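You operate a simulated robot arm through the tools that you are given. There is no shell and no other tool. Be economical: measure what you need, move in short steps, check, and stop when the job is done.

The job below is to be done with a simulated robot arm. You get a single attempt, and the scene is never put back.

## Task
Run the wiper on slow for three sweeps or more, park it, and switch the supply off.
Fine: the orange supply knob feeds it; turn the wiper knob off to park the arm; leave the board's other switches as they are; leave the red supply knob.
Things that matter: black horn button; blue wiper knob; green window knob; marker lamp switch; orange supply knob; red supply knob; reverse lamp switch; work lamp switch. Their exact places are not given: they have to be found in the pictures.

The check looks at the end state, three seconds after you hand in, the way a careful person would. Anything else that was tipped, shoved, dropped, spilled or broken makes it a failure.

## Robot
A 6-joint arm with a two-finger gripper, on a carriage that runs on a rail from [-1170, 5] to [1170, -5] (x, y) and turns from -144 to 189 degrees about z. Base frame: it is fixed where the carriage stands at the start and does not move with it; the origin is on the floor, on the carriage's upright axis, x ahead of it, y to its left, z up. Readings come in mm, degrees, newtons and seconds.
Its first joint turns from -166.0 to 166.0 degrees. Places, roughly: black horn button [800, 300, 800]; blue wiper knob [600, 500, 1000]; green window knob [1000, 500, 1000]; marker lamp switch [400, 500, 1000]; orange supply knob [1300, 500, 1000]; red supply knob [-2100, 500, 1100]; reverse lamp switch [800, 500, 1000]; work lamp switch [300, 500, 1000]. Payload 5 kg.
Tool frame: the origin (TCP) lies between the finger pads and is the grasp point; the fingertips stand 30 mm ahead of it; z points along the fingers, y is the line along which they close. The gripper opens to 176 mm. The gripper's body begins 153 mm behind the TCP.
Orientation is told as [roll, pitch, yaw] about the base's x, y, z axes, in that order, counted from this pose: with the fingers straight down and closing along the base's y, the tool's x points along the base's -x, its y along +y and its z along -z.

## Interface
- The arm moves only by the tool nudge_tool. Its argument "increments" is a list of rows, each a list of 6 numbers: the shift along the tool's x, y, z in mm, then the turn, a rotation vector about the tool's x, y, z in degrees. In form: [[tx, ty, tz, rx, ry, rz], ...]. A call has 1 to 12 rows; each row shifts and turns the commanded pose from where the row before left it, along the tool's axes as they then stand. "hand" is the closure, from 0 (fully open) to 1 (shut), set as the call begins (left out, the last holds). Each row takes 0.2 s and may step no farther than 50 mm and 8.6 degrees from the row before; otherwise, or with a gripper value out of range, the whole call is refused. A pose out of reach is approached as far as the arm can. The call stops where the force on the tool passes 40 N (or 10 N more than at its start, if that is more) or the arm is blocked; 0.2 s more then pass. The fingers move at their own pace and stop on an object; they squeeze with about 23 N. The grip force told is the motor's: it shows also when the fingers shut on nothing. Time passes only in rows, and 0.2 s behind the last, so rows that do not move let the fingers close. It gives the time, the measured TCP pose, the force on the tool (base axes), the opening and the grip force at its end, in the units of the frame above (readings bear some noise), with the torque about the TCP (base axes, N m) and any sound that the robot's microphone picked up.
- Cameras (640 x 400 px; columns grow to the right, rows downward): "scene" is now at [58.2, 213.9, 1578.8]; the picture's right is [0.04, -1.00, 0.00], its down [-0.78, -0.03, -0.63] and it looks along [0.63, 0.03, -0.78] (base axes); focal length 255 px, centre (320, 200). "wrist" rides on the gripper at [67, -9, -183] in the tool frame; the picture's right is [0.14, 0.99, 0.00], its down [-0.92, 0.13, -0.36] and it looks along [-0.36, 0.05, 0.93] (tool axes); focal length 251 px, centre (320, 200).
- capture(camera): a new picture of that camera. It takes no simulated time.
- lift_body(by): slides the trunk up (or, below 0, down) by that many mm; the arm and the scene camera ride with it, the base frame stays. It gives what a move gives, with no picture.
- roll_base(legs): drives the robot by 1 to 6 legs, each [ahead, left, turn to the left] in mm, mm and degrees, along the robot's own axes; the way and the turn of a leg run together, so that a leg with both is an arc; at most 1500 mm and 180 degrees a leg. The arm and the cameras ride along, it lands a little off, and it stops where it bumps. It keeps to its track: a leg is cut to what the track allows. It gives what a move gives.
- aim_head(pan, tilt): turns the head with the scene camera to pan (to the left, within 120 degrees either way) and tilt (down, from -29 to 69), counted from straight ahead of the robot. It gives what a move gives.
- point_at(camera, pixels): for up to 12 pixels [column, row] of the newest picture of that camera ("zoom" is the newest enlarged one), the place [x, y, z] in the base frame of the surface seen there, good to about 3 mm. It takes no simulated time.
- zoom(camera, box): a new picture of the part [left, top, right, bottom] of that camera's present view, enlarged. It takes no simulated time.
- hand_in(): hands the job in; it is judged then, once.

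Go step by step. Measure first, check grasps and placings, and put right what went wrong. The budget is 80 turns and 68 pictures, counting those below and the enlarged ones. Unless the task says otherwise, let go and move clear before handing in, and close with one line.

The tools are called after "Emit:" as name(argument=value, ...) on one line, values as JSON. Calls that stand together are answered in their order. nudge_tool: Moves the arm, as the interface text tells. Its arguments: {"type":"object","properties":{"increments":{"type":"array","items":{"type":"array","items":{"type":"number"}}},"hand":{"type":"number"}},"required":["increments"]} The other tools are called the same way: lift_body (by) slides the trunk up or down; roll_base (legs) drives the base; aim_head (pan, tilt) turns the head that bears the scene camera; capture (camera) takes a picture; point_at (camera, pixels) gives the place of the surface under pixels of a picture; zoom (camera, box) takes an enlarged picture of a part of a camera's view; hand_in () hands the job in.

At the start:

```text
clock: 0.0
tool_pos: [654.8, 38.4, 1162.7]
orientation: [0.0, 0.0, 0.1]
contact_force: [-0.1, 1.3, 0.4]
ft_torque: [-0.05, -0.01, -0.01]
width: 176.2
grip_force: 0.0
trunk travel left (down, up): [-150.0, 200.0]
robot x, y, heading: [-2.2, 1.8, -0.1]
head pan, tilt: [2.4, 51.0]
```

scene: 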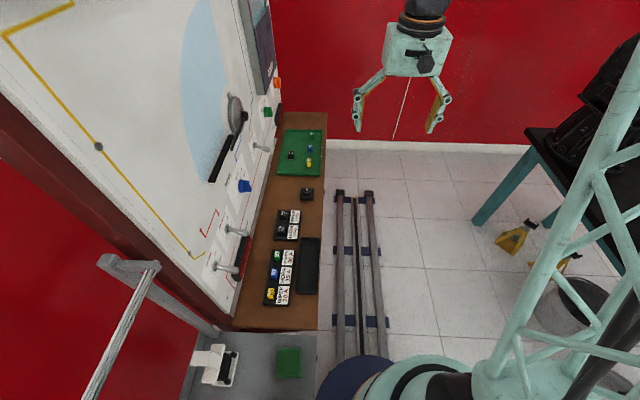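
wrist: 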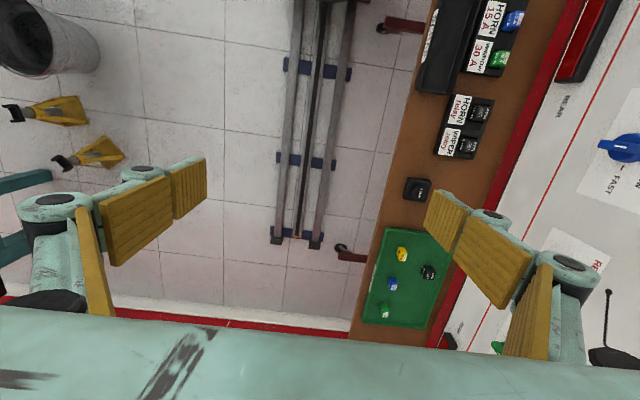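

The scene picture shows the board along the left with knobs at about (245,186) blue, (268,112) green, (277,83) orange. I'll aim the head toward the board for a better view.

Emit:
aim_head(pan=35, tilt=35)

Emit:
capture(camera="scene")

```text
clock: 1.0
tool_pos: [655.1, 38.7, 1162.9]
orientation: [0.0, 0.0, -0.1]
contact_force: [0.2, -0.6, 0.0]
ft_torque: [0.01, -0.02, 0.01]
width: 176.1
grip_force: 0.1
trunk travel left (down, up): [-150.0, 200.0]
robot x, y, heading: [-4.6, 2.0, -0.2]
head pan, tilt: [35.0, 35.0]
```

```text
65 pictures are left
```

scene: 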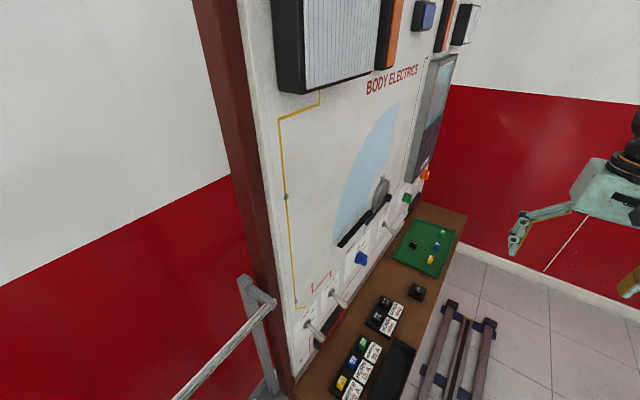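

The board is visible with knobs in the region (290-440, 160-340). I'll zoom for details.

Emit:
zoom(camera="scene", box=[340, 140, 460, 215])

Emit:
zoom(camera="scene", box=[280, 180, 440, 280])

Emit:
point_at(camera="scene", pixels=[[425, 174], [407, 198], [361, 258], [386, 227], [335, 292], [310, 325], [416, 291], [300, 200], [380, 190], [345, 242], [440, 250], [404, 225]])

```text
5.33 times, centred on (400, 178) of scene
```

zoom: 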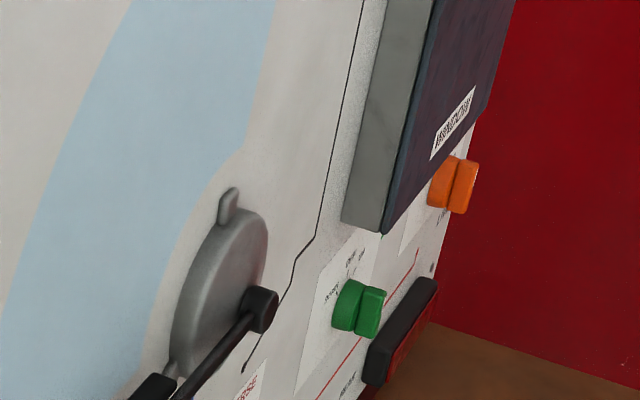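

```text
4.00 times, centred on (360, 230) of scene
```

zoom: 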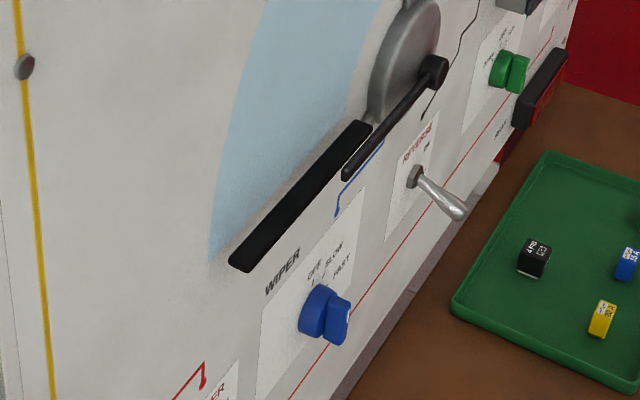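

```text
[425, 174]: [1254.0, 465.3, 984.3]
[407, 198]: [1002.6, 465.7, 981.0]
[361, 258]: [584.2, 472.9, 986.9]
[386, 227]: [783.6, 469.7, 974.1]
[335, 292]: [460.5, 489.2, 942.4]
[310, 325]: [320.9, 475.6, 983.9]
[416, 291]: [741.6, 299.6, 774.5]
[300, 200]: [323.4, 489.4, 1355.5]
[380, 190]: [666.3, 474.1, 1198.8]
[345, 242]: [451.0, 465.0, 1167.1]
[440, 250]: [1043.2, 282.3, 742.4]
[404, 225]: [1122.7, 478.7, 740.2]
```

Knobs are around y≈470, z≈985 on the board. I'll check wall distance and then drive along to look face-on.

Emit:
point_at(camera="scene", pixels=[[500, 200], [600, 270], [470, 130]])

Emit:
roll_base(legs=[[400, 0, 0]])

Emit:
aim_head(pan=70, tilt=35)

Emit:
capture(camera="scene")

```text
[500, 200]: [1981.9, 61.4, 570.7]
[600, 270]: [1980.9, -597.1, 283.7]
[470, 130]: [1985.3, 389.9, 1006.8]
```

```text
clock: 3.6
tool_pos: [1055.7, 34.2, 1161.4]
orientation: [-0.1, 0.0, -0.1]
contact_force: [-0.1, 0.5, -0.5]
ft_torque: [0.01, 0.02, 0.01]
width: 175.8
grip_force: 0.0
trunk travel left (down, up): [-150.0, 200.0]
robot x, y, heading: [400.8, -6.1, -0.1]
head pan, tilt: [35.0, 35.0]
```

```text
clock: 4.6
tool_pos: [1056.3, 34.4, 1161.4]
orientation: [0.0, 0.0, -0.1]
contact_force: [-0.4, -0.8, -1.3]
ft_torque: [-0.02, -0.04, -0.01]
width: 176.0
grip_force: 0.1
trunk travel left (down, up): [-150.0, 200.0]
robot x, y, heading: [400.7, -0.4, -0.3]
head pan, tilt: [70.0, 35.0]
```

```text
62 pictures are left
```

scene: 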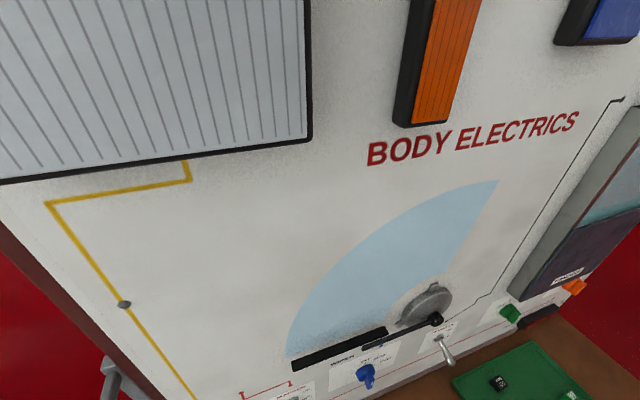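

The camera is close to the board; the blue knob is at (367,374). I'll tilt lower and zoom.

Emit:
aim_head(pan=55, tilt=55)

Emit:
capture(camera="scene")

```text
clock: 5.4
tool_pos: [1056.0, 32.8, 1162.0]
orientation: [0.0, 0.1, -0.1]
contact_force: [-0.2, 0.0, 0.6]
ft_torque: [0.01, 0.0, 0.0]
width: 175.8
grip_force: 0.2
trunk travel left (down, up): [-150.0, 200.0]
robot x, y, heading: [402.3, 0.1, -0.2]
head pan, tilt: [55.0, 55.0]
```

```text
61 pictures are left
```

scene: 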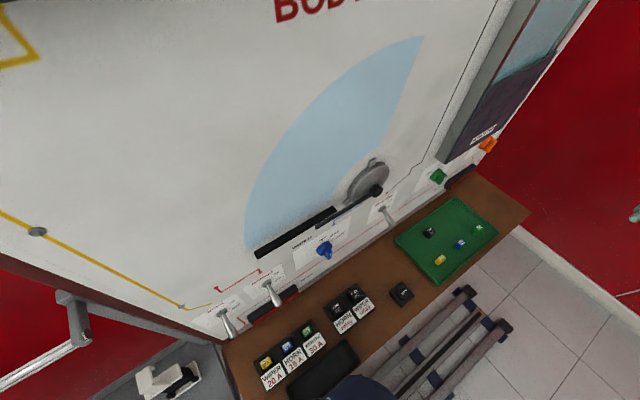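

Emit:
zoom(camera="scene", box=[285, 222, 365, 272])

Emit:
point_at(camera="zoom", pixels=[[330, 235], [120, 350], [520, 80]])

Emit:
zoom(camera="scene", box=[430, 115, 510, 165])

Emit:
zoom(camera="scene", box=[220, 260, 420, 385])

```text
8.00 times, centred on (325, 247) of scene
```

zoom: 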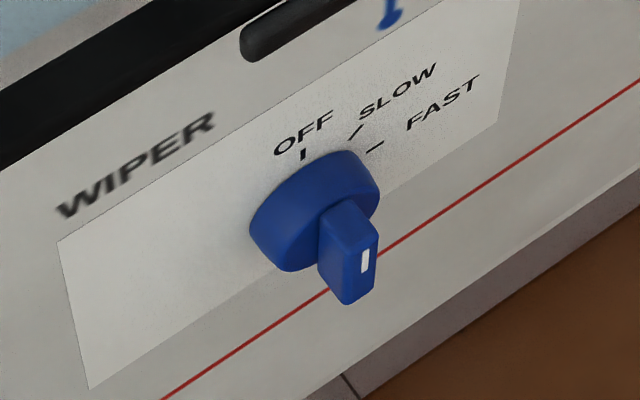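

```text
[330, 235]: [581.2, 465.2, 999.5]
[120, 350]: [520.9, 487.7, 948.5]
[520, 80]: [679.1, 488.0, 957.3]
```

```text
8.00 times, centred on (470, 140) of scene
```

zoom: 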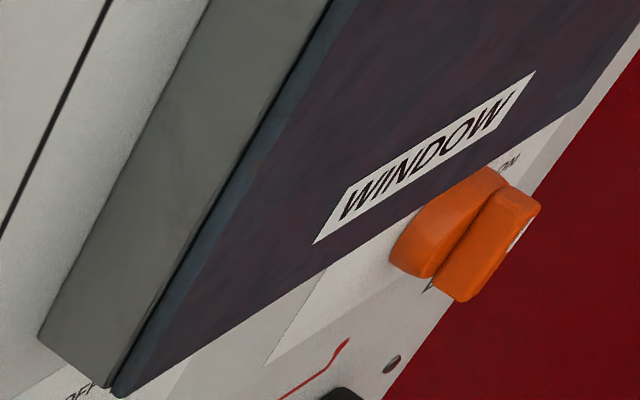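

```text
3.20 times, centred on (320, 322) of scene
```

zoom: 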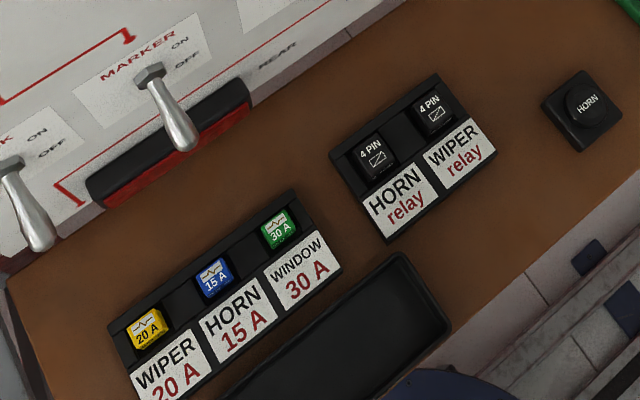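

The wiper knob has OFF up, SLOW and FAST clockwise; fuse and relay are in place. I'll drive further to read the orange knob.

Emit:
roll_base(legs=[[450, 0, 0]])

Emit:
aim_head(pan=50, tilt=45)

Emit:
capture(camera="scene")

```text
clock: 8.2
tool_pos: [1500.2, 34.7, 1161.6]
orientation: [0.0, 0.1, 0.0]
contact_force: [0.2, -0.9, 0.6]
ft_torque: [0.02, 0.01, 0.01]
width: 176.0
grip_force: 0.0
trunk travel left (down, up): [-150.0, 200.0]
robot x, y, heading: [842.3, -5.5, 0.1]
head pan, tilt: [55.0, 55.0]
```

```text
clock: 8.9
tool_pos: [1500.8, 34.4, 1162.8]
orientation: [0.0, 0.1, 0.0]
contact_force: [-0.1, 0.5, 0.5]
ft_torque: [0.01, 0.0, -0.02]
width: 176.1
grip_force: 0.0
trunk travel left (down, up): [-150.0, 200.0]
robot x, y, heading: [846.5, -3.4, -0.1]
head pan, tilt: [50.0, 45.0]
```

```text
57 pictures are left
```

scene: 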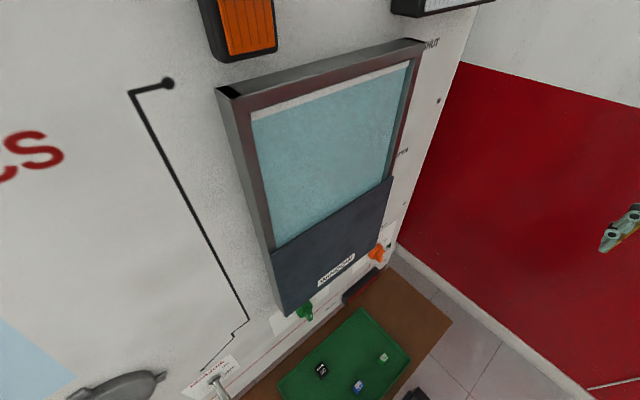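

Emit:
zoom(camera="scene", box=[280, 215, 424, 305])

Emit:
zoom(camera="scene", box=[352, 235, 400, 265])

Emit:
point_at(camera="zoom", pixels=[[330, 250], [260, 300], [400, 190], [100, 350], [340, 120], [500, 100]])

```text
4.44 times, centred on (352, 260) of scene
```

zoom: 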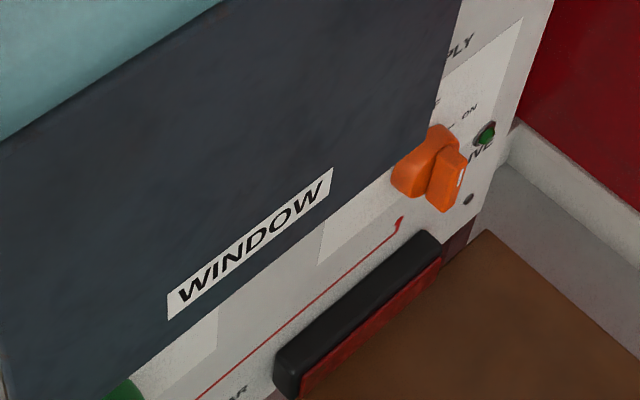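

```text
13.33 times, centred on (376, 250) of scene
```

zoom: 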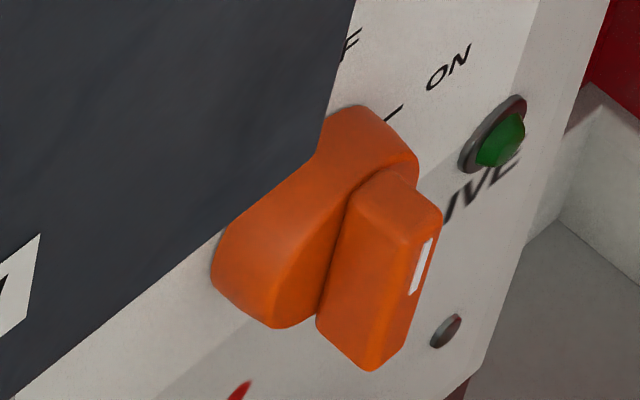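

```text
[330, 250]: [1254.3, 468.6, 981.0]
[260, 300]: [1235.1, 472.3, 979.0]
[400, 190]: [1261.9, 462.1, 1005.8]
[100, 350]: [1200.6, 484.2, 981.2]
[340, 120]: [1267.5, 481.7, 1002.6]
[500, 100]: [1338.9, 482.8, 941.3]
```

The LIVE lamp at (500,140) looks dim and the orange bar's pointer is ambiguous, so I want a frontal wrist view. I'll measure the window frame's depth and turn the tool to point at the board.

Emit:
point_at(camera="zoom", pixels=[[200, 100], [310, 150], [100, 300], [505, 140]])

Emit:
nudge_tool(increments=[[0, 0, 0, -8.2, 0, 0], [0, 0, 0, -8.2, 0, 0], [0, 0, 0, -8.2, 0, 0], [0, 0, 0, -8.2, 0, 0], [0, 0, 0, -8.2, 0, 0], [0, 0, 0, -8.2, 0, 0], [0, 0, 0, -8.2, 0, 0], [0, 0, 0, -8.2, 0, 0], [0, 0, 0, -8.2, 0, 0], [0, 0, 0, -8.2, 0, 0], [0, 0, 0, -8, 0, 0]])

Emit:
capture(camera="wrist")

```text
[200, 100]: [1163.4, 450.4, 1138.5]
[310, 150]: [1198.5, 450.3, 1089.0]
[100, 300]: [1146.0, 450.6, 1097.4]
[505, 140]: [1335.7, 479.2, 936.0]
```

```text
clock: 11.3
tool_pos: [1500.3, 34.7, 1163.1]
orientation: [90.1, 0.0, -0.1]
contact_force: [0.0, 0.6, 0.5]
ft_torque: [-0.09, 0.01, -0.07]
width: 176.2
grip_force: 0.0
trunk travel left (down, up): [-150.0, 200.0]
robot x, y, heading: [846.7, -3.1, -0.3]
head pan, tilt: [50.0, 45.0]
```

```text
54 pictures are left
```

wrist: 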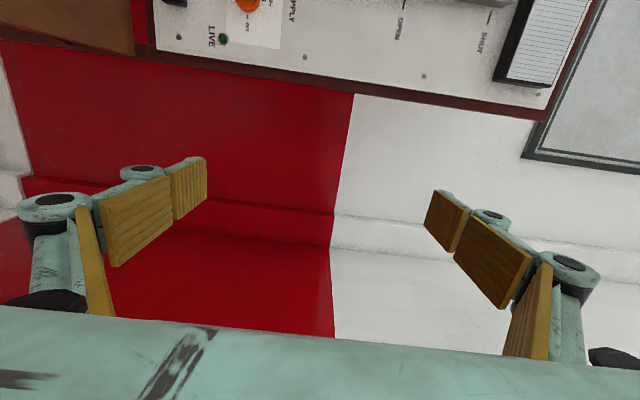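

The picture is sideways; the orange knob appears at (248,3). I'll turn the tool 90° about its axis so the view is upright, and roll back so the knob is at a comfortable reach.

Emit:
nudge_tool(increments=[[0, 0, 0, 0, 0, 8.2], [0, 0, 0, 0, 0, 8.2], [0, 0, 0, 0, 0, 8.2], [0, 0, 0, 0, 0, 8.2], [0, 0, 0, 0, 0, 8.2], [0, 0, 0, 0, 0, 8.2], [0, 0, 0, 0, 0, 8.2], [0, 0, 0, 0, 0, 8.2], [0, 0, 0, 0, 0, 8.2], [0, 0, 0, 0, 0, 8.2], [0, 0, 0, 0, 0, 8]])

Emit:
roll_base(legs=[[-245, 0, 0]])

Emit:
nudge_tool(increments=[[-30, 0, 35, 0, 0, 0], [-30, 0, 35, 0, 0, 0], [-30, 0, 35, 0, 0, 0], [-30, 0, 35, 0, 0, 0], [-30, 0, 35, 0, 0, 0]], hand=0.6)

Emit:
capture(camera="wrist")

```text
clock: 13.8
tool_pos: [1500.5, 35.0, 1161.7]
orientation: [-88.1, 89.8, -178.2]
contact_force: [1.0, 0.0, 0.2]
ft_torque: [0.02, 0.0, 0.01]
width: 176.3
grip_force: 0.0
trunk travel left (down, up): [-150.0, 200.0]
robot x, y, heading: [848.2, -1.6, 0.0]
head pan, tilt: [50.0, 45.0]
```

```text
clock: 15.6
tool_pos: [1255.8, 37.6, 1161.1]
orientation: [-73.0, 90.0, -162.8]
contact_force: [0.5, -0.7, 0.4]
ft_torque: [0.01, 0.02, 0.08]
width: 176.0
grip_force: 0.1
trunk travel left (down, up): [-150.0, 200.0]
robot x, y, heading: [599.9, -4.9, -0.0]
head pan, tilt: [50.0, 45.0]
```

```text
clock: 16.8
tool_pos: [1255.6, 212.3, 1012.0]
orientation: [108.4, 89.9, 18.4]
contact_force: [-0.4, -0.5, 0.8]
ft_torque: [-0.11, 0.03, -0.07]
width: 70.3
grip_force: 0.0
trunk travel left (down, up): [-150.0, 200.0]
robot x, y, heading: [601.8, -4.5, 0.1]
head pan, tilt: [50.0, 45.0]
```

```text
53 pictures are left
```

wrist: 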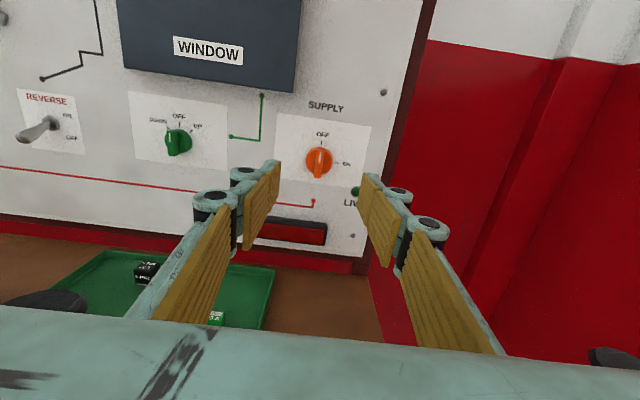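

Frontal view: orange knob at (319,160), OFF at the top, ON at the right; it seems OFF now. I'll zoom to measure.

Emit:
zoom(camera="wrist", box=[280, 125, 360, 175])

Emit:
point_at(camera="zoom", pixels=[[310, 230], [310, 380], [325, 280], [480, 300], [320, 100]])

Emit:
point_at(camera="wrist", pixels=[[319, 160], [296, 90], [320, 180], [178, 142], [380, 120], [280, 215]])

```text
8.00 times, centred on (320, 150) of wrist
```

zoom: 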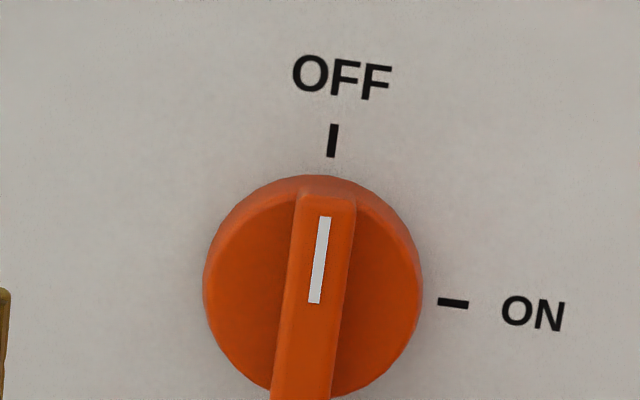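

```text
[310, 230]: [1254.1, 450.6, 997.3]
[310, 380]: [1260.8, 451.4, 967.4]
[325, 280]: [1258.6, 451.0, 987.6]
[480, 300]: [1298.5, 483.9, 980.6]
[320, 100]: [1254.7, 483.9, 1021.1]
```

```text
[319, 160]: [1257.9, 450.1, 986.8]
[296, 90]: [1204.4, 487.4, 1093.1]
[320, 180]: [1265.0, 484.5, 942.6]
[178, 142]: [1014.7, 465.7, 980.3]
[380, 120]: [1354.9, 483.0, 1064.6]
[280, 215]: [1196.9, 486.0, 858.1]
```

Orange points to OFF (white mark at (319,260) in the zoom lines up with the OFF tick); centre ≈ (1257, 981), front y≈450. I'll approach to just before it and check.

Emit:
nudge_tool(increments=[[-15, 1, 40, 0, 0, 0], [-16, 0.5, 40, 0, 0, 0], [0, 0, 40, 0, 0, 0], [0, 0, 40, 0, 0, 0], [0, 0, 20, 0, 0, 0], [0, 0, 0, 0, 0, 0]])

Emit:
capture(camera="wrist")

```text
clock: 18.2
tool_pos: [1256.6, 392.8, 980.7]
orientation: [9.5, 89.9, -80.5]
contact_force: [0.0, 1.0, -0.6]
ft_torque: [0.01, 0.01, 0.01]
width: 70.1
grip_force: 0.2
trunk travel left (down, up): [-150.0, 200.0]
robot x, y, heading: [603.2, 0.5, 0.0]
head pan, tilt: [50.0, 45.0]
```

```text
51 pictures are left
```

wrist: 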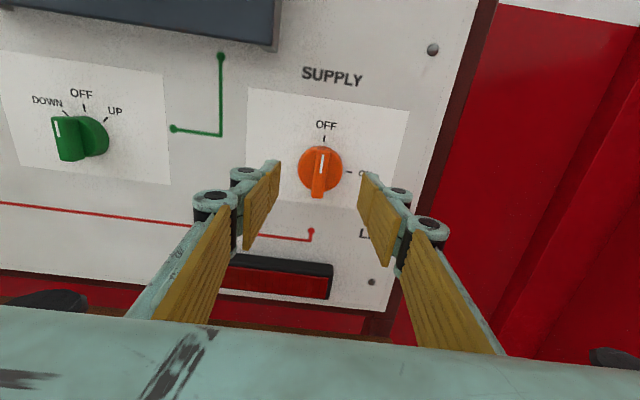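

The knob is at (320,170), between the fingers. I'll recheck its location before advancing.

Emit:
point_at(camera="wrist", pixels=[[321, 157], [319, 170], [317, 188], [308, 155], [304, 178], [338, 172], [348, 172], [324, 138]])

```text
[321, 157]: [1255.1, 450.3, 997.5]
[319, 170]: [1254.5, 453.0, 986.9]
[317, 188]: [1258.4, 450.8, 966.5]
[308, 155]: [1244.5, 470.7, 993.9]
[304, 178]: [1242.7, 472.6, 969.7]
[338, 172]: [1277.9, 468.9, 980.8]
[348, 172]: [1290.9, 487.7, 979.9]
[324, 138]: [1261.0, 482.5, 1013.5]
```

Disc front at y≈470, bar front at 450, centre ≈(1257, 981). Advance 40 mm, then close.

Emit:
nudge_tool(increments=[[0, 0, 20, 0, 0, 0], [0, 0, 20, 0, 0, 0], [0, 0, 0, 0, 0, 0]])

Emit:
nudge_tool(increments=[[0, 0, 0, 0, 0, 0], [0, 0, 0, 0, 0, 0], [0, 0, 0, 0, 0, 0], [0, 0, 0, 0, 0, 0]], hand=1)

Emit:
capture(camera="wrist")

```text
clock: 19.0
tool_pos: [1257.4, 433.5, 980.9]
orientation: [-21.3, 90.0, -111.2]
contact_force: [-0.1, 1.0, 0.6]
ft_torque: [-0.02, 0.01, -0.01]
width: 70.4
grip_force: 0.1
trunk travel left (down, up): [-150.0, 200.0]
robot x, y, heading: [604.5, -3.3, 0.1]
head pan, tilt: [50.0, 45.0]
```

```text
clock: 20.0
tool_pos: [1256.8, 431.9, 981.9]
orientation: [-50.6, 90.0, -140.5]
contact_force: [0.2, 0.6, 0.0]
ft_torque: [0.06, -0.02, -0.08]
width: 12.5
grip_force: 44.8
trunk travel left (down, up): [-150.0, 200.0]
robot x, y, heading: [604.3, -1.2, 0.0]
head pan, tilt: [50.0, 45.0]
```

```text
50 pictures are left
```

wrist: 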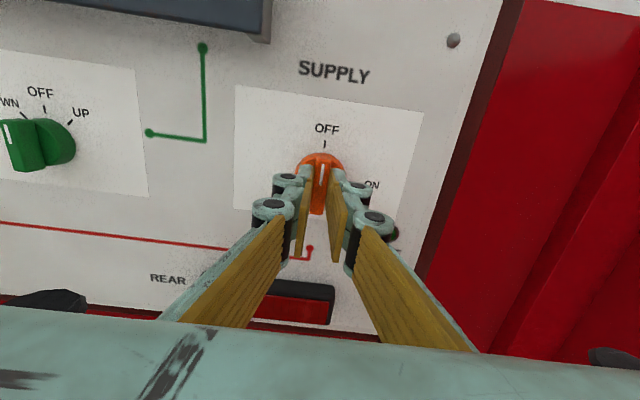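

Gripped at 12.5 mm with no side force. Turn 90° clockwise to ON.

Emit:
nudge_tool(increments=[[0, 0, 0, 0, 0, 8.2], [0, 0, 0, 0, 0, 8.2], [0, 0, 0, 0, 0, 8.2], [0, 0, 0, 0, 0, 8.2], [0, 0, 0, 0, 0, 8.2], [0, 0, 0, 0, 0, 8.2], [0, 0, 0, 0, 0, 8.2], [0, 0, 0, 0, 0, 8.2], [0, 0, 0, 0, 0, 8.2], [0, 0, 0, 0, 0, 8.2], [0, 0, 0, 0, 0, 8]])

Emit:
capture(camera="wrist")

```text
clock: 22.4
tool_pos: [1257.1, 432.6, 980.2]
orientation: [-89.9, -0.1, -180.1]
contact_force: [26.6, 11.7, -2.5]
ft_torque: [-0.09, -0.12, -1.21]
width: 12.7
grip_force: 44.9
trunk travel left (down, up): [-150.0, 200.0]
robot x, y, heading: [598.7, -2.8, 0.1]
head pan, tilt: [50.0, 45.0]
```

```text
49 pictures are left
```

wrist: 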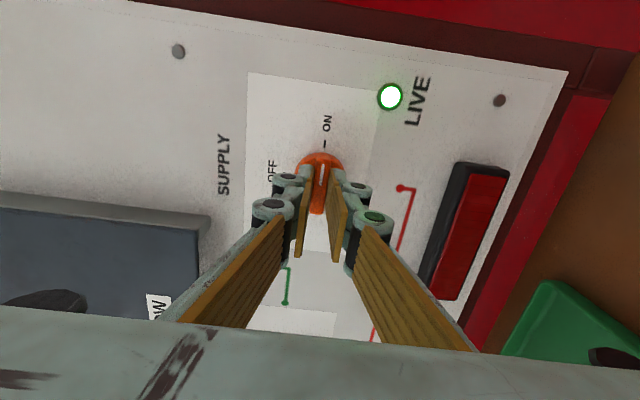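

LIVE lamp lit at (389,97): supply on. Release and back away, then restore the tool to upright.

Emit:
nudge_tool(increments=[[0, 0, 0, 0, 0, 0], [0, 0, 0, 0, 0, 0], [0, 0, 0, 0, 0, 0]], hand=0.6)

Emit:
nudge_tool(increments=[[0, 0, -30, 0, 0, 0], [0, 0, -40, 0, 0, 0], [0, 0, -40, 0, 0, 0], [0, 0, -40, 0, 0, 0], [0, 0, -40, 0, 0, 0]])

Emit:
nudge_tool(increments=[[0, 0, 0, 0, 0, -8.2], [0, 0, 0, 0, 0, -8.2], [0, 0, 0, 0, 0, -8.2], [0, 0, 0, 0, 0, -8.2], [0, 0, 0, 0, 0, -8.2], [0, 0, 0, 0, 0, -8.2], [0, 0, 0, 0, 0, -8.2], [0, 0, 0, 0, 0, -8.2], [0, 0, 0, 0, 0, -8.2], [0, 0, 0, 0, 0, -8.2], [0, 0, 0, 0, 0, -8]])

Emit:
capture(camera="wrist")

```text
clock: 23.2
tool_pos: [1255.7, 432.4, 981.2]
orientation: [-90.0, 0.0, -179.9]
contact_force: [0.1, 0.2, 0.4]
ft_torque: [-0.02, 0.0, 0.03]
width: 70.4
grip_force: 0.0
trunk travel left (down, up): [-150.0, 200.0]
robot x, y, heading: [603.2, -4.4, -0.0]
head pan, tilt: [50.0, 45.0]
```

```text
clock: 24.4
tool_pos: [1258.2, 243.9, 979.6]
orientation: [-89.9, 0.0, -179.9]
contact_force: [0.1, 1.4, -0.4]
ft_torque: [0.01, 0.02, -0.03]
width: 70.6
grip_force: 0.1
trunk travel left (down, up): [-150.0, 200.0]
robot x, y, heading: [599.5, -1.7, 0.2]
head pan, tilt: [50.0, 45.0]
```

```text
clock: 26.8
tool_pos: [1256.0, 243.0, 980.6]
orientation: [86.7, 90.0, -3.3]
contact_force: [0.4, 0.6, 0.1]
ft_torque: [0.0, 0.01, -0.03]
width: 70.8
grip_force: 0.1
trunk travel left (down, up): [-150.0, 200.0]
robot x, y, heading: [602.9, -1.2, -0.0]
head pan, tilt: [50.0, 45.0]
```

```text
48 pictures are left
```

wrist: 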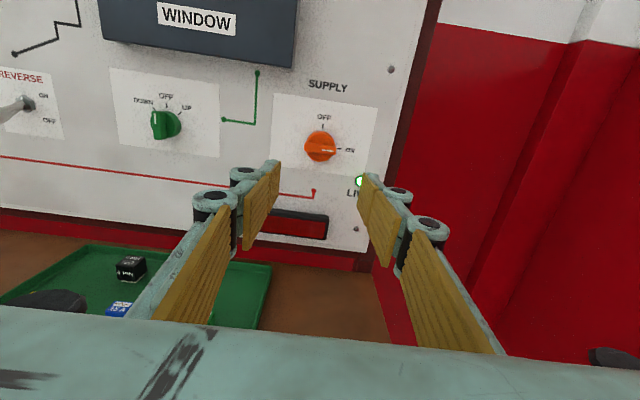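

Orange now points at ON (320,150) with LIVE lit. Drive back 670 mm to face the wiper knob.

Emit:
roll_base(legs=[[-668, 0, 0]])

Emit:
capture(camera="wrist")

Emit:
zoom(camera="wrist", box=[280, 125, 360, 175])

```text
clock: 30.7
tool_pos: [592.7, 244.7, 981.2]
orientation: [-57.0, 89.9, -146.9]
contact_force: [0.0, -0.2, -0.1]
ft_torque: [0.03, 0.02, 0.0]
width: 70.1
grip_force: 0.0
trunk travel left (down, up): [-150.0, 200.0]
robot x, y, heading: [-66.2, -0.2, -0.1]
head pan, tilt: [50.0, 45.0]
```

```text
47 pictures are left
```

wrist: 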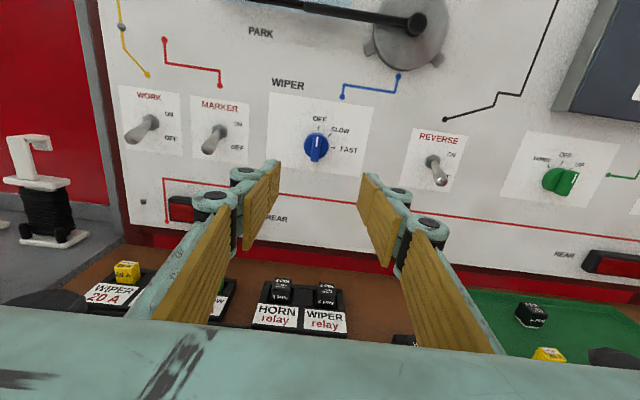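

```text
8.00 times, centred on (320, 150) of wrist
```

zoom: 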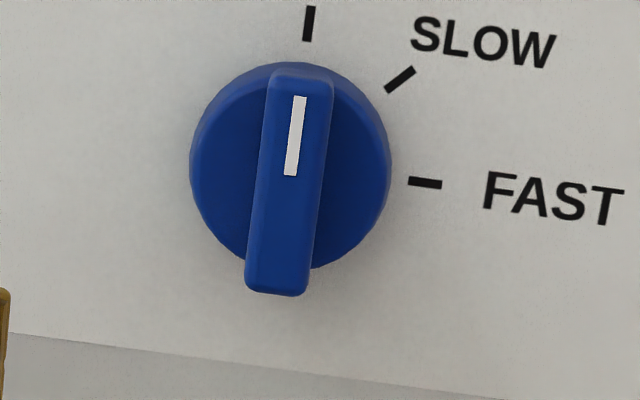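

Blue points to OFF, SLOW tick at 45° clockwise, FAST at 90°. Measure centre.

Emit:
point_at(camera="zoom", pixels=[[300, 110], [290, 180], [280, 260], [215, 170], [365, 160], [425, 183], [307, 25], [400, 78]])

Emit:
point_at(camera="wrist", pixels=[[212, 146], [440, 180], [350, 20], [300, 30]])

```text
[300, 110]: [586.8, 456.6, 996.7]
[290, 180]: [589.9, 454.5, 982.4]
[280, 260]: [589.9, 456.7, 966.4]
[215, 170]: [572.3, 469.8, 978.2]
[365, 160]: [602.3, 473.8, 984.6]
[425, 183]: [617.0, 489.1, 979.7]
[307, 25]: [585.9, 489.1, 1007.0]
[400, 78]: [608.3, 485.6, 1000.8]
```

```text
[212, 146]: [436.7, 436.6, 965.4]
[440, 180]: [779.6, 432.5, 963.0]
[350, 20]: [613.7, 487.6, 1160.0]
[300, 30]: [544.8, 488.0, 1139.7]
```

Centre ≈ (588, 980.5), bar front y≈455. Approach to y≈436.

Emit:
nudge_tool(increments=[[0, -2, 40, 0, 0, 0], [0, -2.5, 40, 0, 0, 0], [0, 0, 40, 0, 0, 0], [0, 0, 25, 0, 0, 0], [0, 0, 0, 0, 0, 0]])

Emit:
capture(camera="wrist")

Emit:
point_at(camera="wrist", pixels=[[319, 160], [318, 170]])

```text
clock: 31.9
tool_pos: [589.2, 390.0, 980.8]
orientation: [-36.2, 90.1, -126.1]
contact_force: [-0.1, 0.5, 0.0]
ft_torque: [0.02, 0.0, -0.04]
width: 70.4
grip_force: 0.0
trunk travel left (down, up): [-150.0, 200.0]
robot x, y, heading: [-63.3, -1.6, 0.1]
head pan, tilt: [50.0, 45.0]
```

```text
45 pictures are left
```

wrist: 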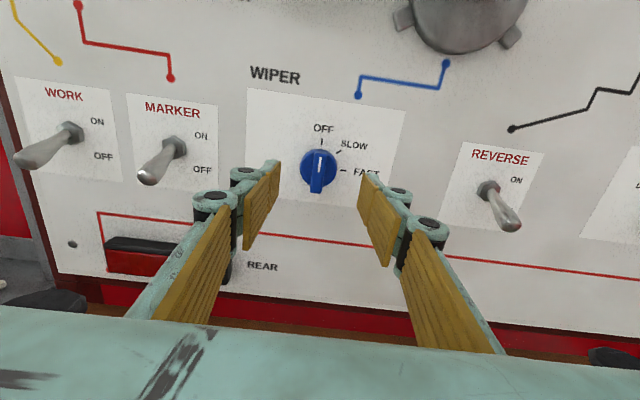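

```text
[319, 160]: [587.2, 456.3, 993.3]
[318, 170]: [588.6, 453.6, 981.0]
```

Aligned. Advance 46 mm and close on the bar.

Emit:
nudge_tool(increments=[[0, 0, 23, 0, 0, 0], [0, 0, 23, 0, 0, 0], [0, 0, 0, 0, 0, 0]])

Emit:
nudge_tool(increments=[[0, 0, 0, 0, 0, 0], [0, 0, 0, 0, 0, 0], [0, 0, 0, 0, 0, 0], [0, 0, 0, 0, 0, 0]], hand=1)

Emit:
nudge_tool(increments=[[0, 0, 0, 0, 0, 7.5], [0, 0, 0, 0, 0, 7.5], [0, 0, 0, 0, 0, 7.5], [0, 0, 0, 0, 0, 7.5], [0, 0, 0, 0, 0, 7.5], [0, 0, 0, 0, 0, 7.5], [0, 0, 0, 0, 0, 0]])

Emit:
capture(camera="wrist")

Emit:
capture(camera="scene")

```text
clock: 32.7
tool_pos: [588.7, 435.9, 981.4]
orientation: [38.5, 90.0, -51.4]
contact_force: [0.3, 0.1, -0.9]
ft_torque: [0.06, 0.03, 0.01]
width: 70.6
grip_force: 0.0
trunk travel left (down, up): [-150.0, 200.0]
robot x, y, heading: [-61.5, -2.2, -0.3]
head pan, tilt: [50.0, 45.0]
```

```text
clock: 33.7
tool_pos: [586.3, 435.3, 980.6]
orientation: [-49.1, 90.0, -138.9]
contact_force: [-20.1, -3.5, -3.4]
ft_torque: [0.35, 0.0, 0.52]
width: 12.5
grip_force: 45.0
trunk travel left (down, up): [-150.0, 200.0]
robot x, y, heading: [-62.5, -2.3, -0.1]
head pan, tilt: [50.0, 45.0]
```

```text
clock: 35.3
tool_pos: [587.5, 436.1, 981.5]
orientation: [-89.9, 45.0, -179.9]
contact_force: [-31.9, -9.8, -21.4]
ft_torque: [-0.62, -0.01, 0.78]
width: 12.8
grip_force: 45.4
trunk travel left (down, up): [-150.0, 200.0]
robot x, y, heading: [-61.2, 3.0, 0.0]
head pan, tilt: [50.0, 45.0]
```

```text
44 pictures are left
```

wrist: 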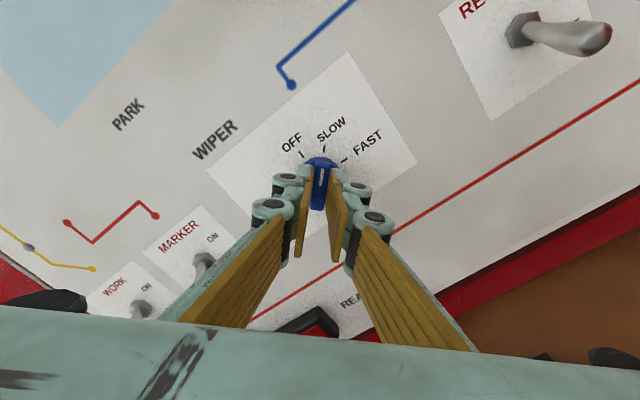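

```text
43 pictures are left
```

scene: 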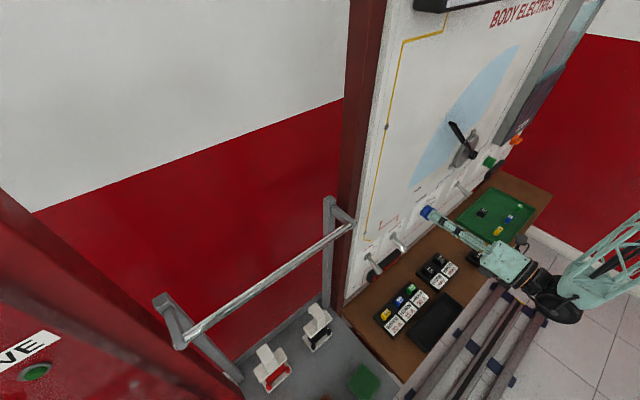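

The wiper arm has lifted (blade at (460,135)), so SLOW runs. I'll ease the side load slightly and time the sweeps while holding.

Emit:
nudge_tool(increments=[[-1, 0, 0, 0, 0, 0], [0, 0, 0, 0, 0, 0]])

Emit:
zoom(camera="scene", box=[390, 40, 550, 220])

Emit:
nudge_tool(increments=[[0, 0, 0, 0, 0, 0], [0, 0, 0, 0, 0, 0]])

Emit:
zoom(camera="scene", box=[390, 40, 550, 220])

Emit:
nudge_tool(increments=[[0, 0, 0, 0, 0, 0], [0, 0, 0, 0, 0, 0]])

Emit:
zoom(camera="scene", box=[390, 40, 550, 220])

Emit:
nudge_tool(increments=[[0, 0, 0, 0, 0, 0], [0, 0, 0, 0, 0, 0]])

Emit:
zoom(camera="scene", box=[390, 40, 550, 220])

```text
clock: 35.9
tool_pos: [587.0, 434.5, 981.0]
orientation: [-90.0, 45.0, 180.0]
contact_force: [-23.4, -7.5, -14.1]
ft_torque: [-0.75, 0.03, 0.94]
width: 12.6
grip_force: 45.1
trunk travel left (down, up): [-150.0, 200.0]
robot x, y, heading: [-64.5, 0.9, -0.1]
head pan, tilt: [50.0, 45.0]
```

```text
2.22 times, centred on (470, 130) of scene
```

zoom: 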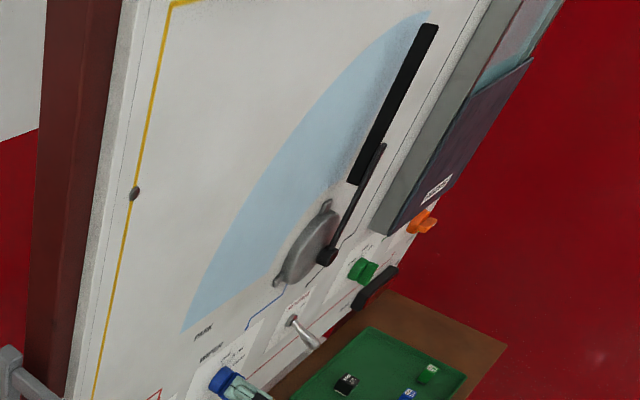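

```text
clock: 36.5
tool_pos: [588.4, 436.1, 982.1]
orientation: [-89.9, 45.0, 180.0]
contact_force: [-17.6, -3.4, -9.2]
ft_torque: [-0.08, -0.01, 0.33]
width: 12.4
grip_force: 44.7
trunk travel left (down, up): [-150.0, 200.0]
robot x, y, heading: [-64.0, 2.8, 0.1]
head pan, tilt: [50.0, 45.0]
```

```text
2.22 times, centred on (470, 130) of scene
```

zoom: 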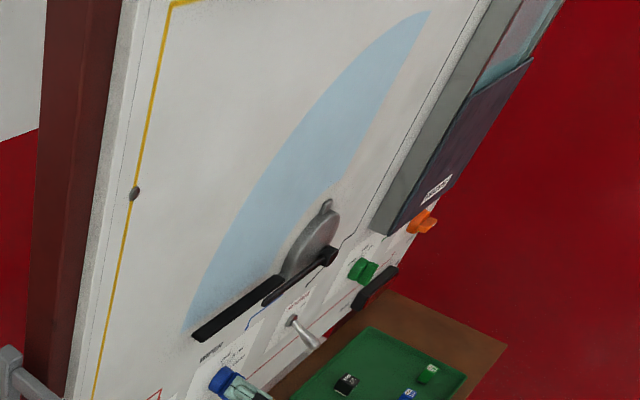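

```text
clock: 37.1
tool_pos: [588.4, 436.0, 981.1]
orientation: [-89.9, 45.0, 180.0]
contact_force: [-13.3, -1.4, -2.8]
ft_torque: [-0.04, 0.01, 0.2]
width: 12.4
grip_force: 44.8
trunk travel left (down, up): [-150.0, 200.0]
robot x, y, heading: [-62.7, 3.8, -0.2]
head pan, tilt: [50.0, 45.0]
```

```text
2.22 times, centred on (470, 130) of scene
```

zoom: 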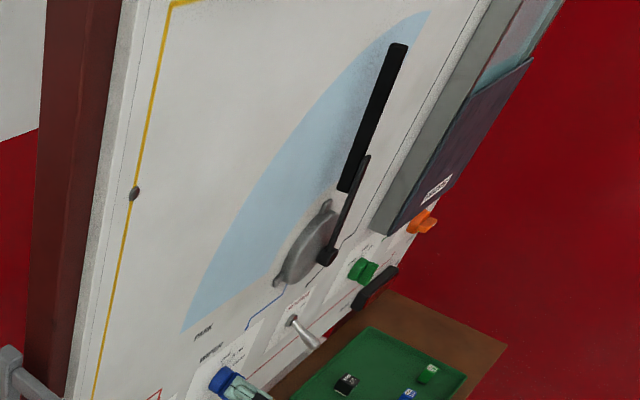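

```text
clock: 37.7
tool_pos: [587.0, 435.3, 981.6]
orientation: [-89.9, 45.0, 180.0]
contact_force: [-8.8, -0.9, 1.3]
ft_torque: [-0.01, 0.0, 0.21]
width: 12.3
grip_force: 44.6
trunk travel left (down, up): [-150.0, 200.0]
robot x, y, heading: [-60.9, 3.4, 0.1]
head pan, tilt: [50.0, 45.0]
```

```text
2.22 times, centred on (470, 130) of scene
```

zoom: 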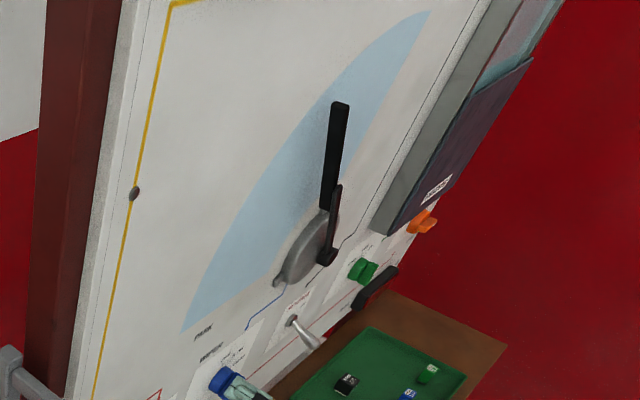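

The wiper sweeps about once every 1.3 s. I'll confirm the pointer is on the SLOW tick and wait several more sweeps.

Emit:
zoom(camera="wrist", box=[270, 115, 390, 190])

Emit:
nudge_tool(increments=[[0, 0, 0, 0, 0, 0], [0, 0, 0, 0, 0, 0], [0, 0, 0, 0, 0, 0], [0, 0, 0, 0, 0, 0], [0, 0, 0, 0, 0, 0], [0, 0, 0, 0, 0, 0], [0, 0, 0, 0, 0, 0], [0, 0, 0, 0, 0, 0], [0, 0, 0, 0, 0, 0], [0, 0, 0, 0, 0, 0], [0, 0, 0, 0, 0, 0], [0, 0, 0, 0, 0, 0]])

Emit:
nudge_tool(increments=[[0, 0, 0, 0, 0, 0], [0, 0, 0, 0, 0, 0], [0, 0, 0, 0, 0, 0], [0, 0, 0, 0, 0, 0], [0, 0, 0, 0, 0, 0], [0, 0, 0, 0, 0, 0], [0, 0, 0, 0, 0, 0], [0, 0, 0, 0, 0, 0], [0, 0, 0, 0, 0, 0], [0, 0, 0, 0, 0, 0], [0, 0, 0, 0, 0, 0], [0, 0, 0, 0, 0, 0]])

Emit:
nudge_tool(increments=[[0, 0, 0, 0, 0, 0], [0, 0, 0, 0, 0, 0], [0, 0, 0, 0, 0, 0], [0, 0, 0, 0, 0, 0], [0, 0, 0, 0, 0, 0], [0, 0, 0, 0, 0, 0], [0, 0, 0, 0, 0, 0], [0, 0, 0, 0, 0, 0], [0, 0, 0, 0, 0, 0], [0, 0, 0, 0, 0, 0], [0, 0, 0, 0, 0, 0], [0, 0, 0, 0, 0, 0]])

Emit:
zoom(camera="scene", box=[390, 40, 550, 220])

```text
5.33 times, centred on (330, 152) of wrist
```

zoom: 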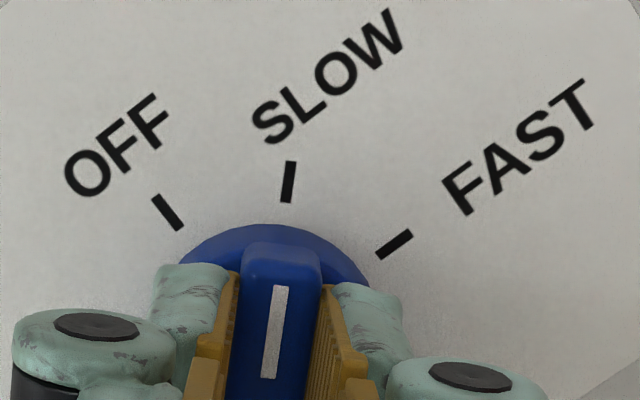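

```text
clock: 40.3
tool_pos: [587.3, 436.0, 980.9]
orientation: [-90.0, 45.0, 180.0]
contact_force: [3.1, 7.1, 16.7]
ft_torque: [0.38, -0.01, -0.09]
width: 12.3
grip_force: 44.9
trunk travel left (down, up): [-150.0, 200.0]
robot x, y, heading: [-60.5, -0.9, -0.1]
head pan, tilt: [50.0, 45.0]
```

```text
clock: 42.9
tool_pos: [587.6, 436.2, 980.5]
orientation: [-90.1, 45.0, 180.0]
contact_force: [9.2, 10.2, 22.8]
ft_torque: [0.56, 0.02, -0.27]
width: 12.4
grip_force: 44.7
trunk travel left (down, up): [-150.0, 200.0]
robot x, y, heading: [-58.9, 0.7, 0.4]
head pan, tilt: [50.0, 45.0]
```

```text
clock: 45.5
tool_pos: [587.7, 434.2, 980.1]
orientation: [-90.0, 45.0, 180.0]
contact_force: [9.5, 10.5, 24.7]
ft_torque: [0.64, 0.03, -0.31]
width: 12.5
grip_force: 44.6
trunk travel left (down, up): [-150.0, 200.0]
robot x, y, heading: [-60.0, 1.1, 0.1]
head pan, tilt: [50.0, 45.0]
```

```text
2.22 times, centred on (470, 130) of scene
```

zoom: 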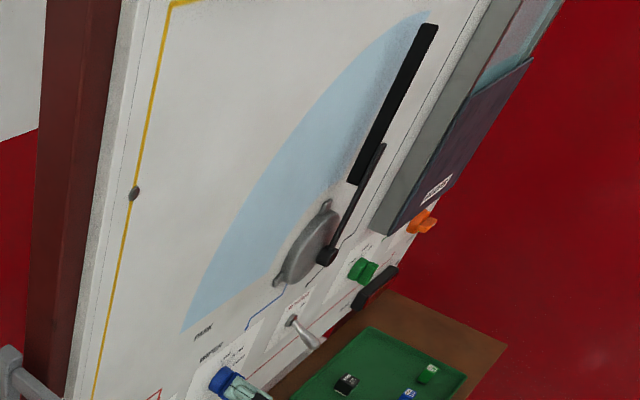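

Pointer is on SLOW and about 8 sweeps have passed. Turn back 45° to OFF and watch it park.

Emit:
nudge_tool(increments=[[0, 0, 0, 0, 0, -7.5], [0, 0, 0, 0, 0, -7.5], [0, 0, 0, 0, 0, -7.5], [0, 0, 0, 0, 0, -7.5], [0, 0, 0, 0, 0, -7.5], [0, 0, 0, 0, 0, -7.5], [0, 0, 0, 0, 0, 0]])

Emit:
nudge_tool(increments=[[0, 0, 0, 0, 0, 0], [0, 0, 0, 0, 0, 0], [0, 0, 0, 0, 0, 0], [0, 0, 0, 0, 0, 0], [0, 0, 0, 0, 0, 0], [0, 0, 0, 0, 0, 0], [0, 0, 0, 0, 0, 0], [0, 0, 0, 0, 0, 0], [0, 0, 0, 0, 0, 0], [0, 0, 0, 0, 0, 0], [0, 0, 0, 0, 0, 0], [0, 0, 0, 0, 0, 0]])

Emit:
zoom(camera="scene", box=[390, 40, 550, 220])

Emit:
capture(camera="wrist")

```text
clock: 47.1
tool_pos: [588.0, 435.4, 980.7]
orientation: [99.7, 90.0, 9.6]
contact_force: [2.0, 7.6, 25.4]
ft_torque: [0.5, 0.12, -0.08]
width: 12.6
grip_force: 44.7
trunk travel left (down, up): [-150.0, 200.0]
robot x, y, heading: [-65.7, -1.7, -0.1]
head pan, tilt: [50.0, 45.0]
```

```text
clock: 49.7
tool_pos: [586.6, 435.0, 980.4]
orientation: [97.7, 90.1, 7.7]
contact_force: [-7.4, 2.6, 15.2]
ft_torque: [0.39, 0.03, 0.16]
width: 12.6
grip_force: 45.3
trunk travel left (down, up): [-150.0, 200.0]
robot x, y, heading: [-63.2, 0.3, -0.1]
head pan, tilt: [50.0, 45.0]
```

```text
2.22 times, centred on (470, 130) of scene
```

zoom: 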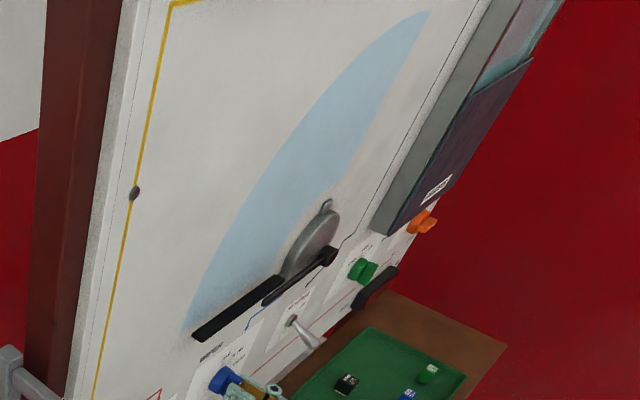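

```text
35 pictures are left
```

wrist: 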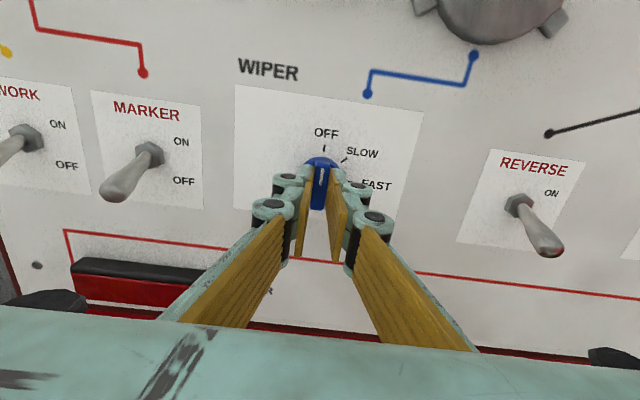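

The wiper is parked and the knob is at OFF. Release, back off and confirm it stays.

Emit:
nudge_tool(increments=[[0, 0, 0, 0, 0, 0], [0, 0, 0, 0, 0, 0], [0, 0, 0, 0, 0, 0]], hand=0.6)

Emit:
nudge_tool(increments=[[0, 0, -30, 0, 0, 0], [0, 0, -40, 0, 0, 0], [0, 0, -40, 0, 0, 0], [0, 0, -40, 0, 0, 0], [0, 0, -40, 0, 0, 0]])

Emit:
capture(camera="wrist")

Emit:
zoom(camera="wrist", box=[280, 125, 360, 175])

```text
clock: 50.5
tool_pos: [588.7, 436.7, 980.2]
orientation: [-28.0, 89.9, -118.0]
contact_force: [-0.2, 0.5, 0.1]
ft_torque: [-0.01, 0.0, 0.0]
width: 70.7
grip_force: 0.0
trunk travel left (down, up): [-150.0, 200.0]
robot x, y, heading: [-66.9, 1.1, -0.2]
head pan, tilt: [50.0, 45.0]
```

```text
clock: 51.7
tool_pos: [588.6, 247.0, 979.4]
orientation: [-9.6, 89.8, -99.5]
contact_force: [0.0, 1.2, -0.3]
ft_torque: [0.04, 0.0, 0.0]
width: 70.6
grip_force: 0.0
trunk travel left (down, up): [-150.0, 200.0]
robot x, y, heading: [-64.0, 4.2, 0.4]
head pan, tilt: [50.0, 45.0]
```

```text
34 pictures are left
```

wrist: 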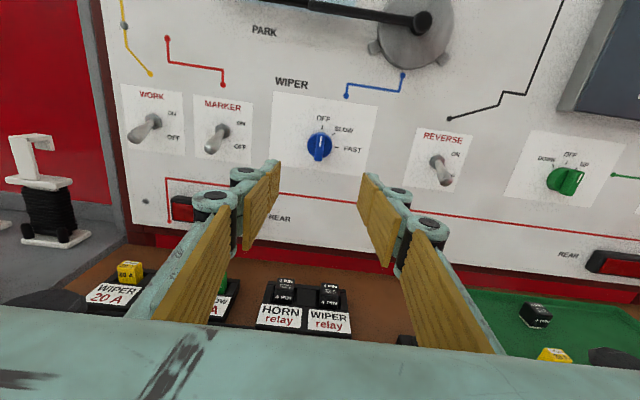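

```text
8.00 times, centred on (320, 150) of wrist
```

zoom: 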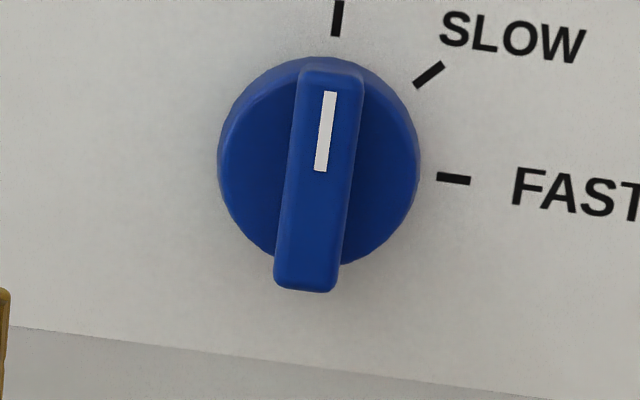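

Wiper knob is at OFF. Now drive back to the orange knob and turn the tool +90° to match its horizontal bar.

Emit:
roll_base(legs=[[668, 0, 0]])

Emit:
nudge_tool(increments=[[0, 0, 0, 0, 0, 8.2], [0, 0, 0, 0, 0, 8.2], [0, 0, 0, 0, 0, 8.2], [0, 0, 0, 0, 0, 8.2], [0, 0, 0, 0, 0, 8.2], [0, 0, 0, 0, 0, 8.2], [0, 0, 0, 0, 0, 8.2], [0, 0, 0, 0, 0, 8.2], [0, 0, 0, 0, 0, 8.2], [0, 0, 0, 0, 0, 8.2], [0, 0, 0, 0, 0, 8]])

Emit:
capture(camera="wrist")

```text
clock: 55.5
tool_pos: [1254.8, 242.5, 978.7]
orientation: [-19.7, 90.0, -109.7]
contact_force: [-0.2, -0.1, 0.1]
ft_torque: [-0.03, -0.01, -0.02]
width: 70.3
grip_force: 0.1
trunk travel left (down, up): [-150.0, 200.0]
robot x, y, heading: [604.7, -4.0, 0.1]
head pan, tilt: [50.0, 45.0]
```

```text
clock: 57.9
tool_pos: [1255.4, 242.7, 980.1]
orientation: [-90.0, -0.2, -180.0]
contact_force: [-0.4, 1.3, 0.0]
ft_torque: [0.0, -0.01, -0.01]
width: 70.6
grip_force: 0.1
trunk travel left (down, up): [-150.0, 200.0]
robot x, y, heading: [601.2, -4.8, 0.2]
head pan, tilt: [50.0, 45.0]
```

```text
32 pictures are left
```

wrist: 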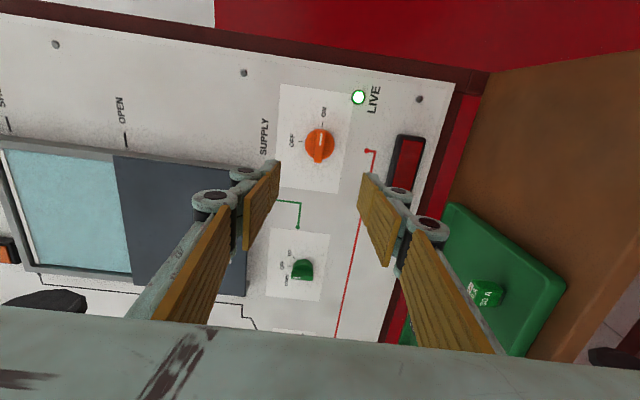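

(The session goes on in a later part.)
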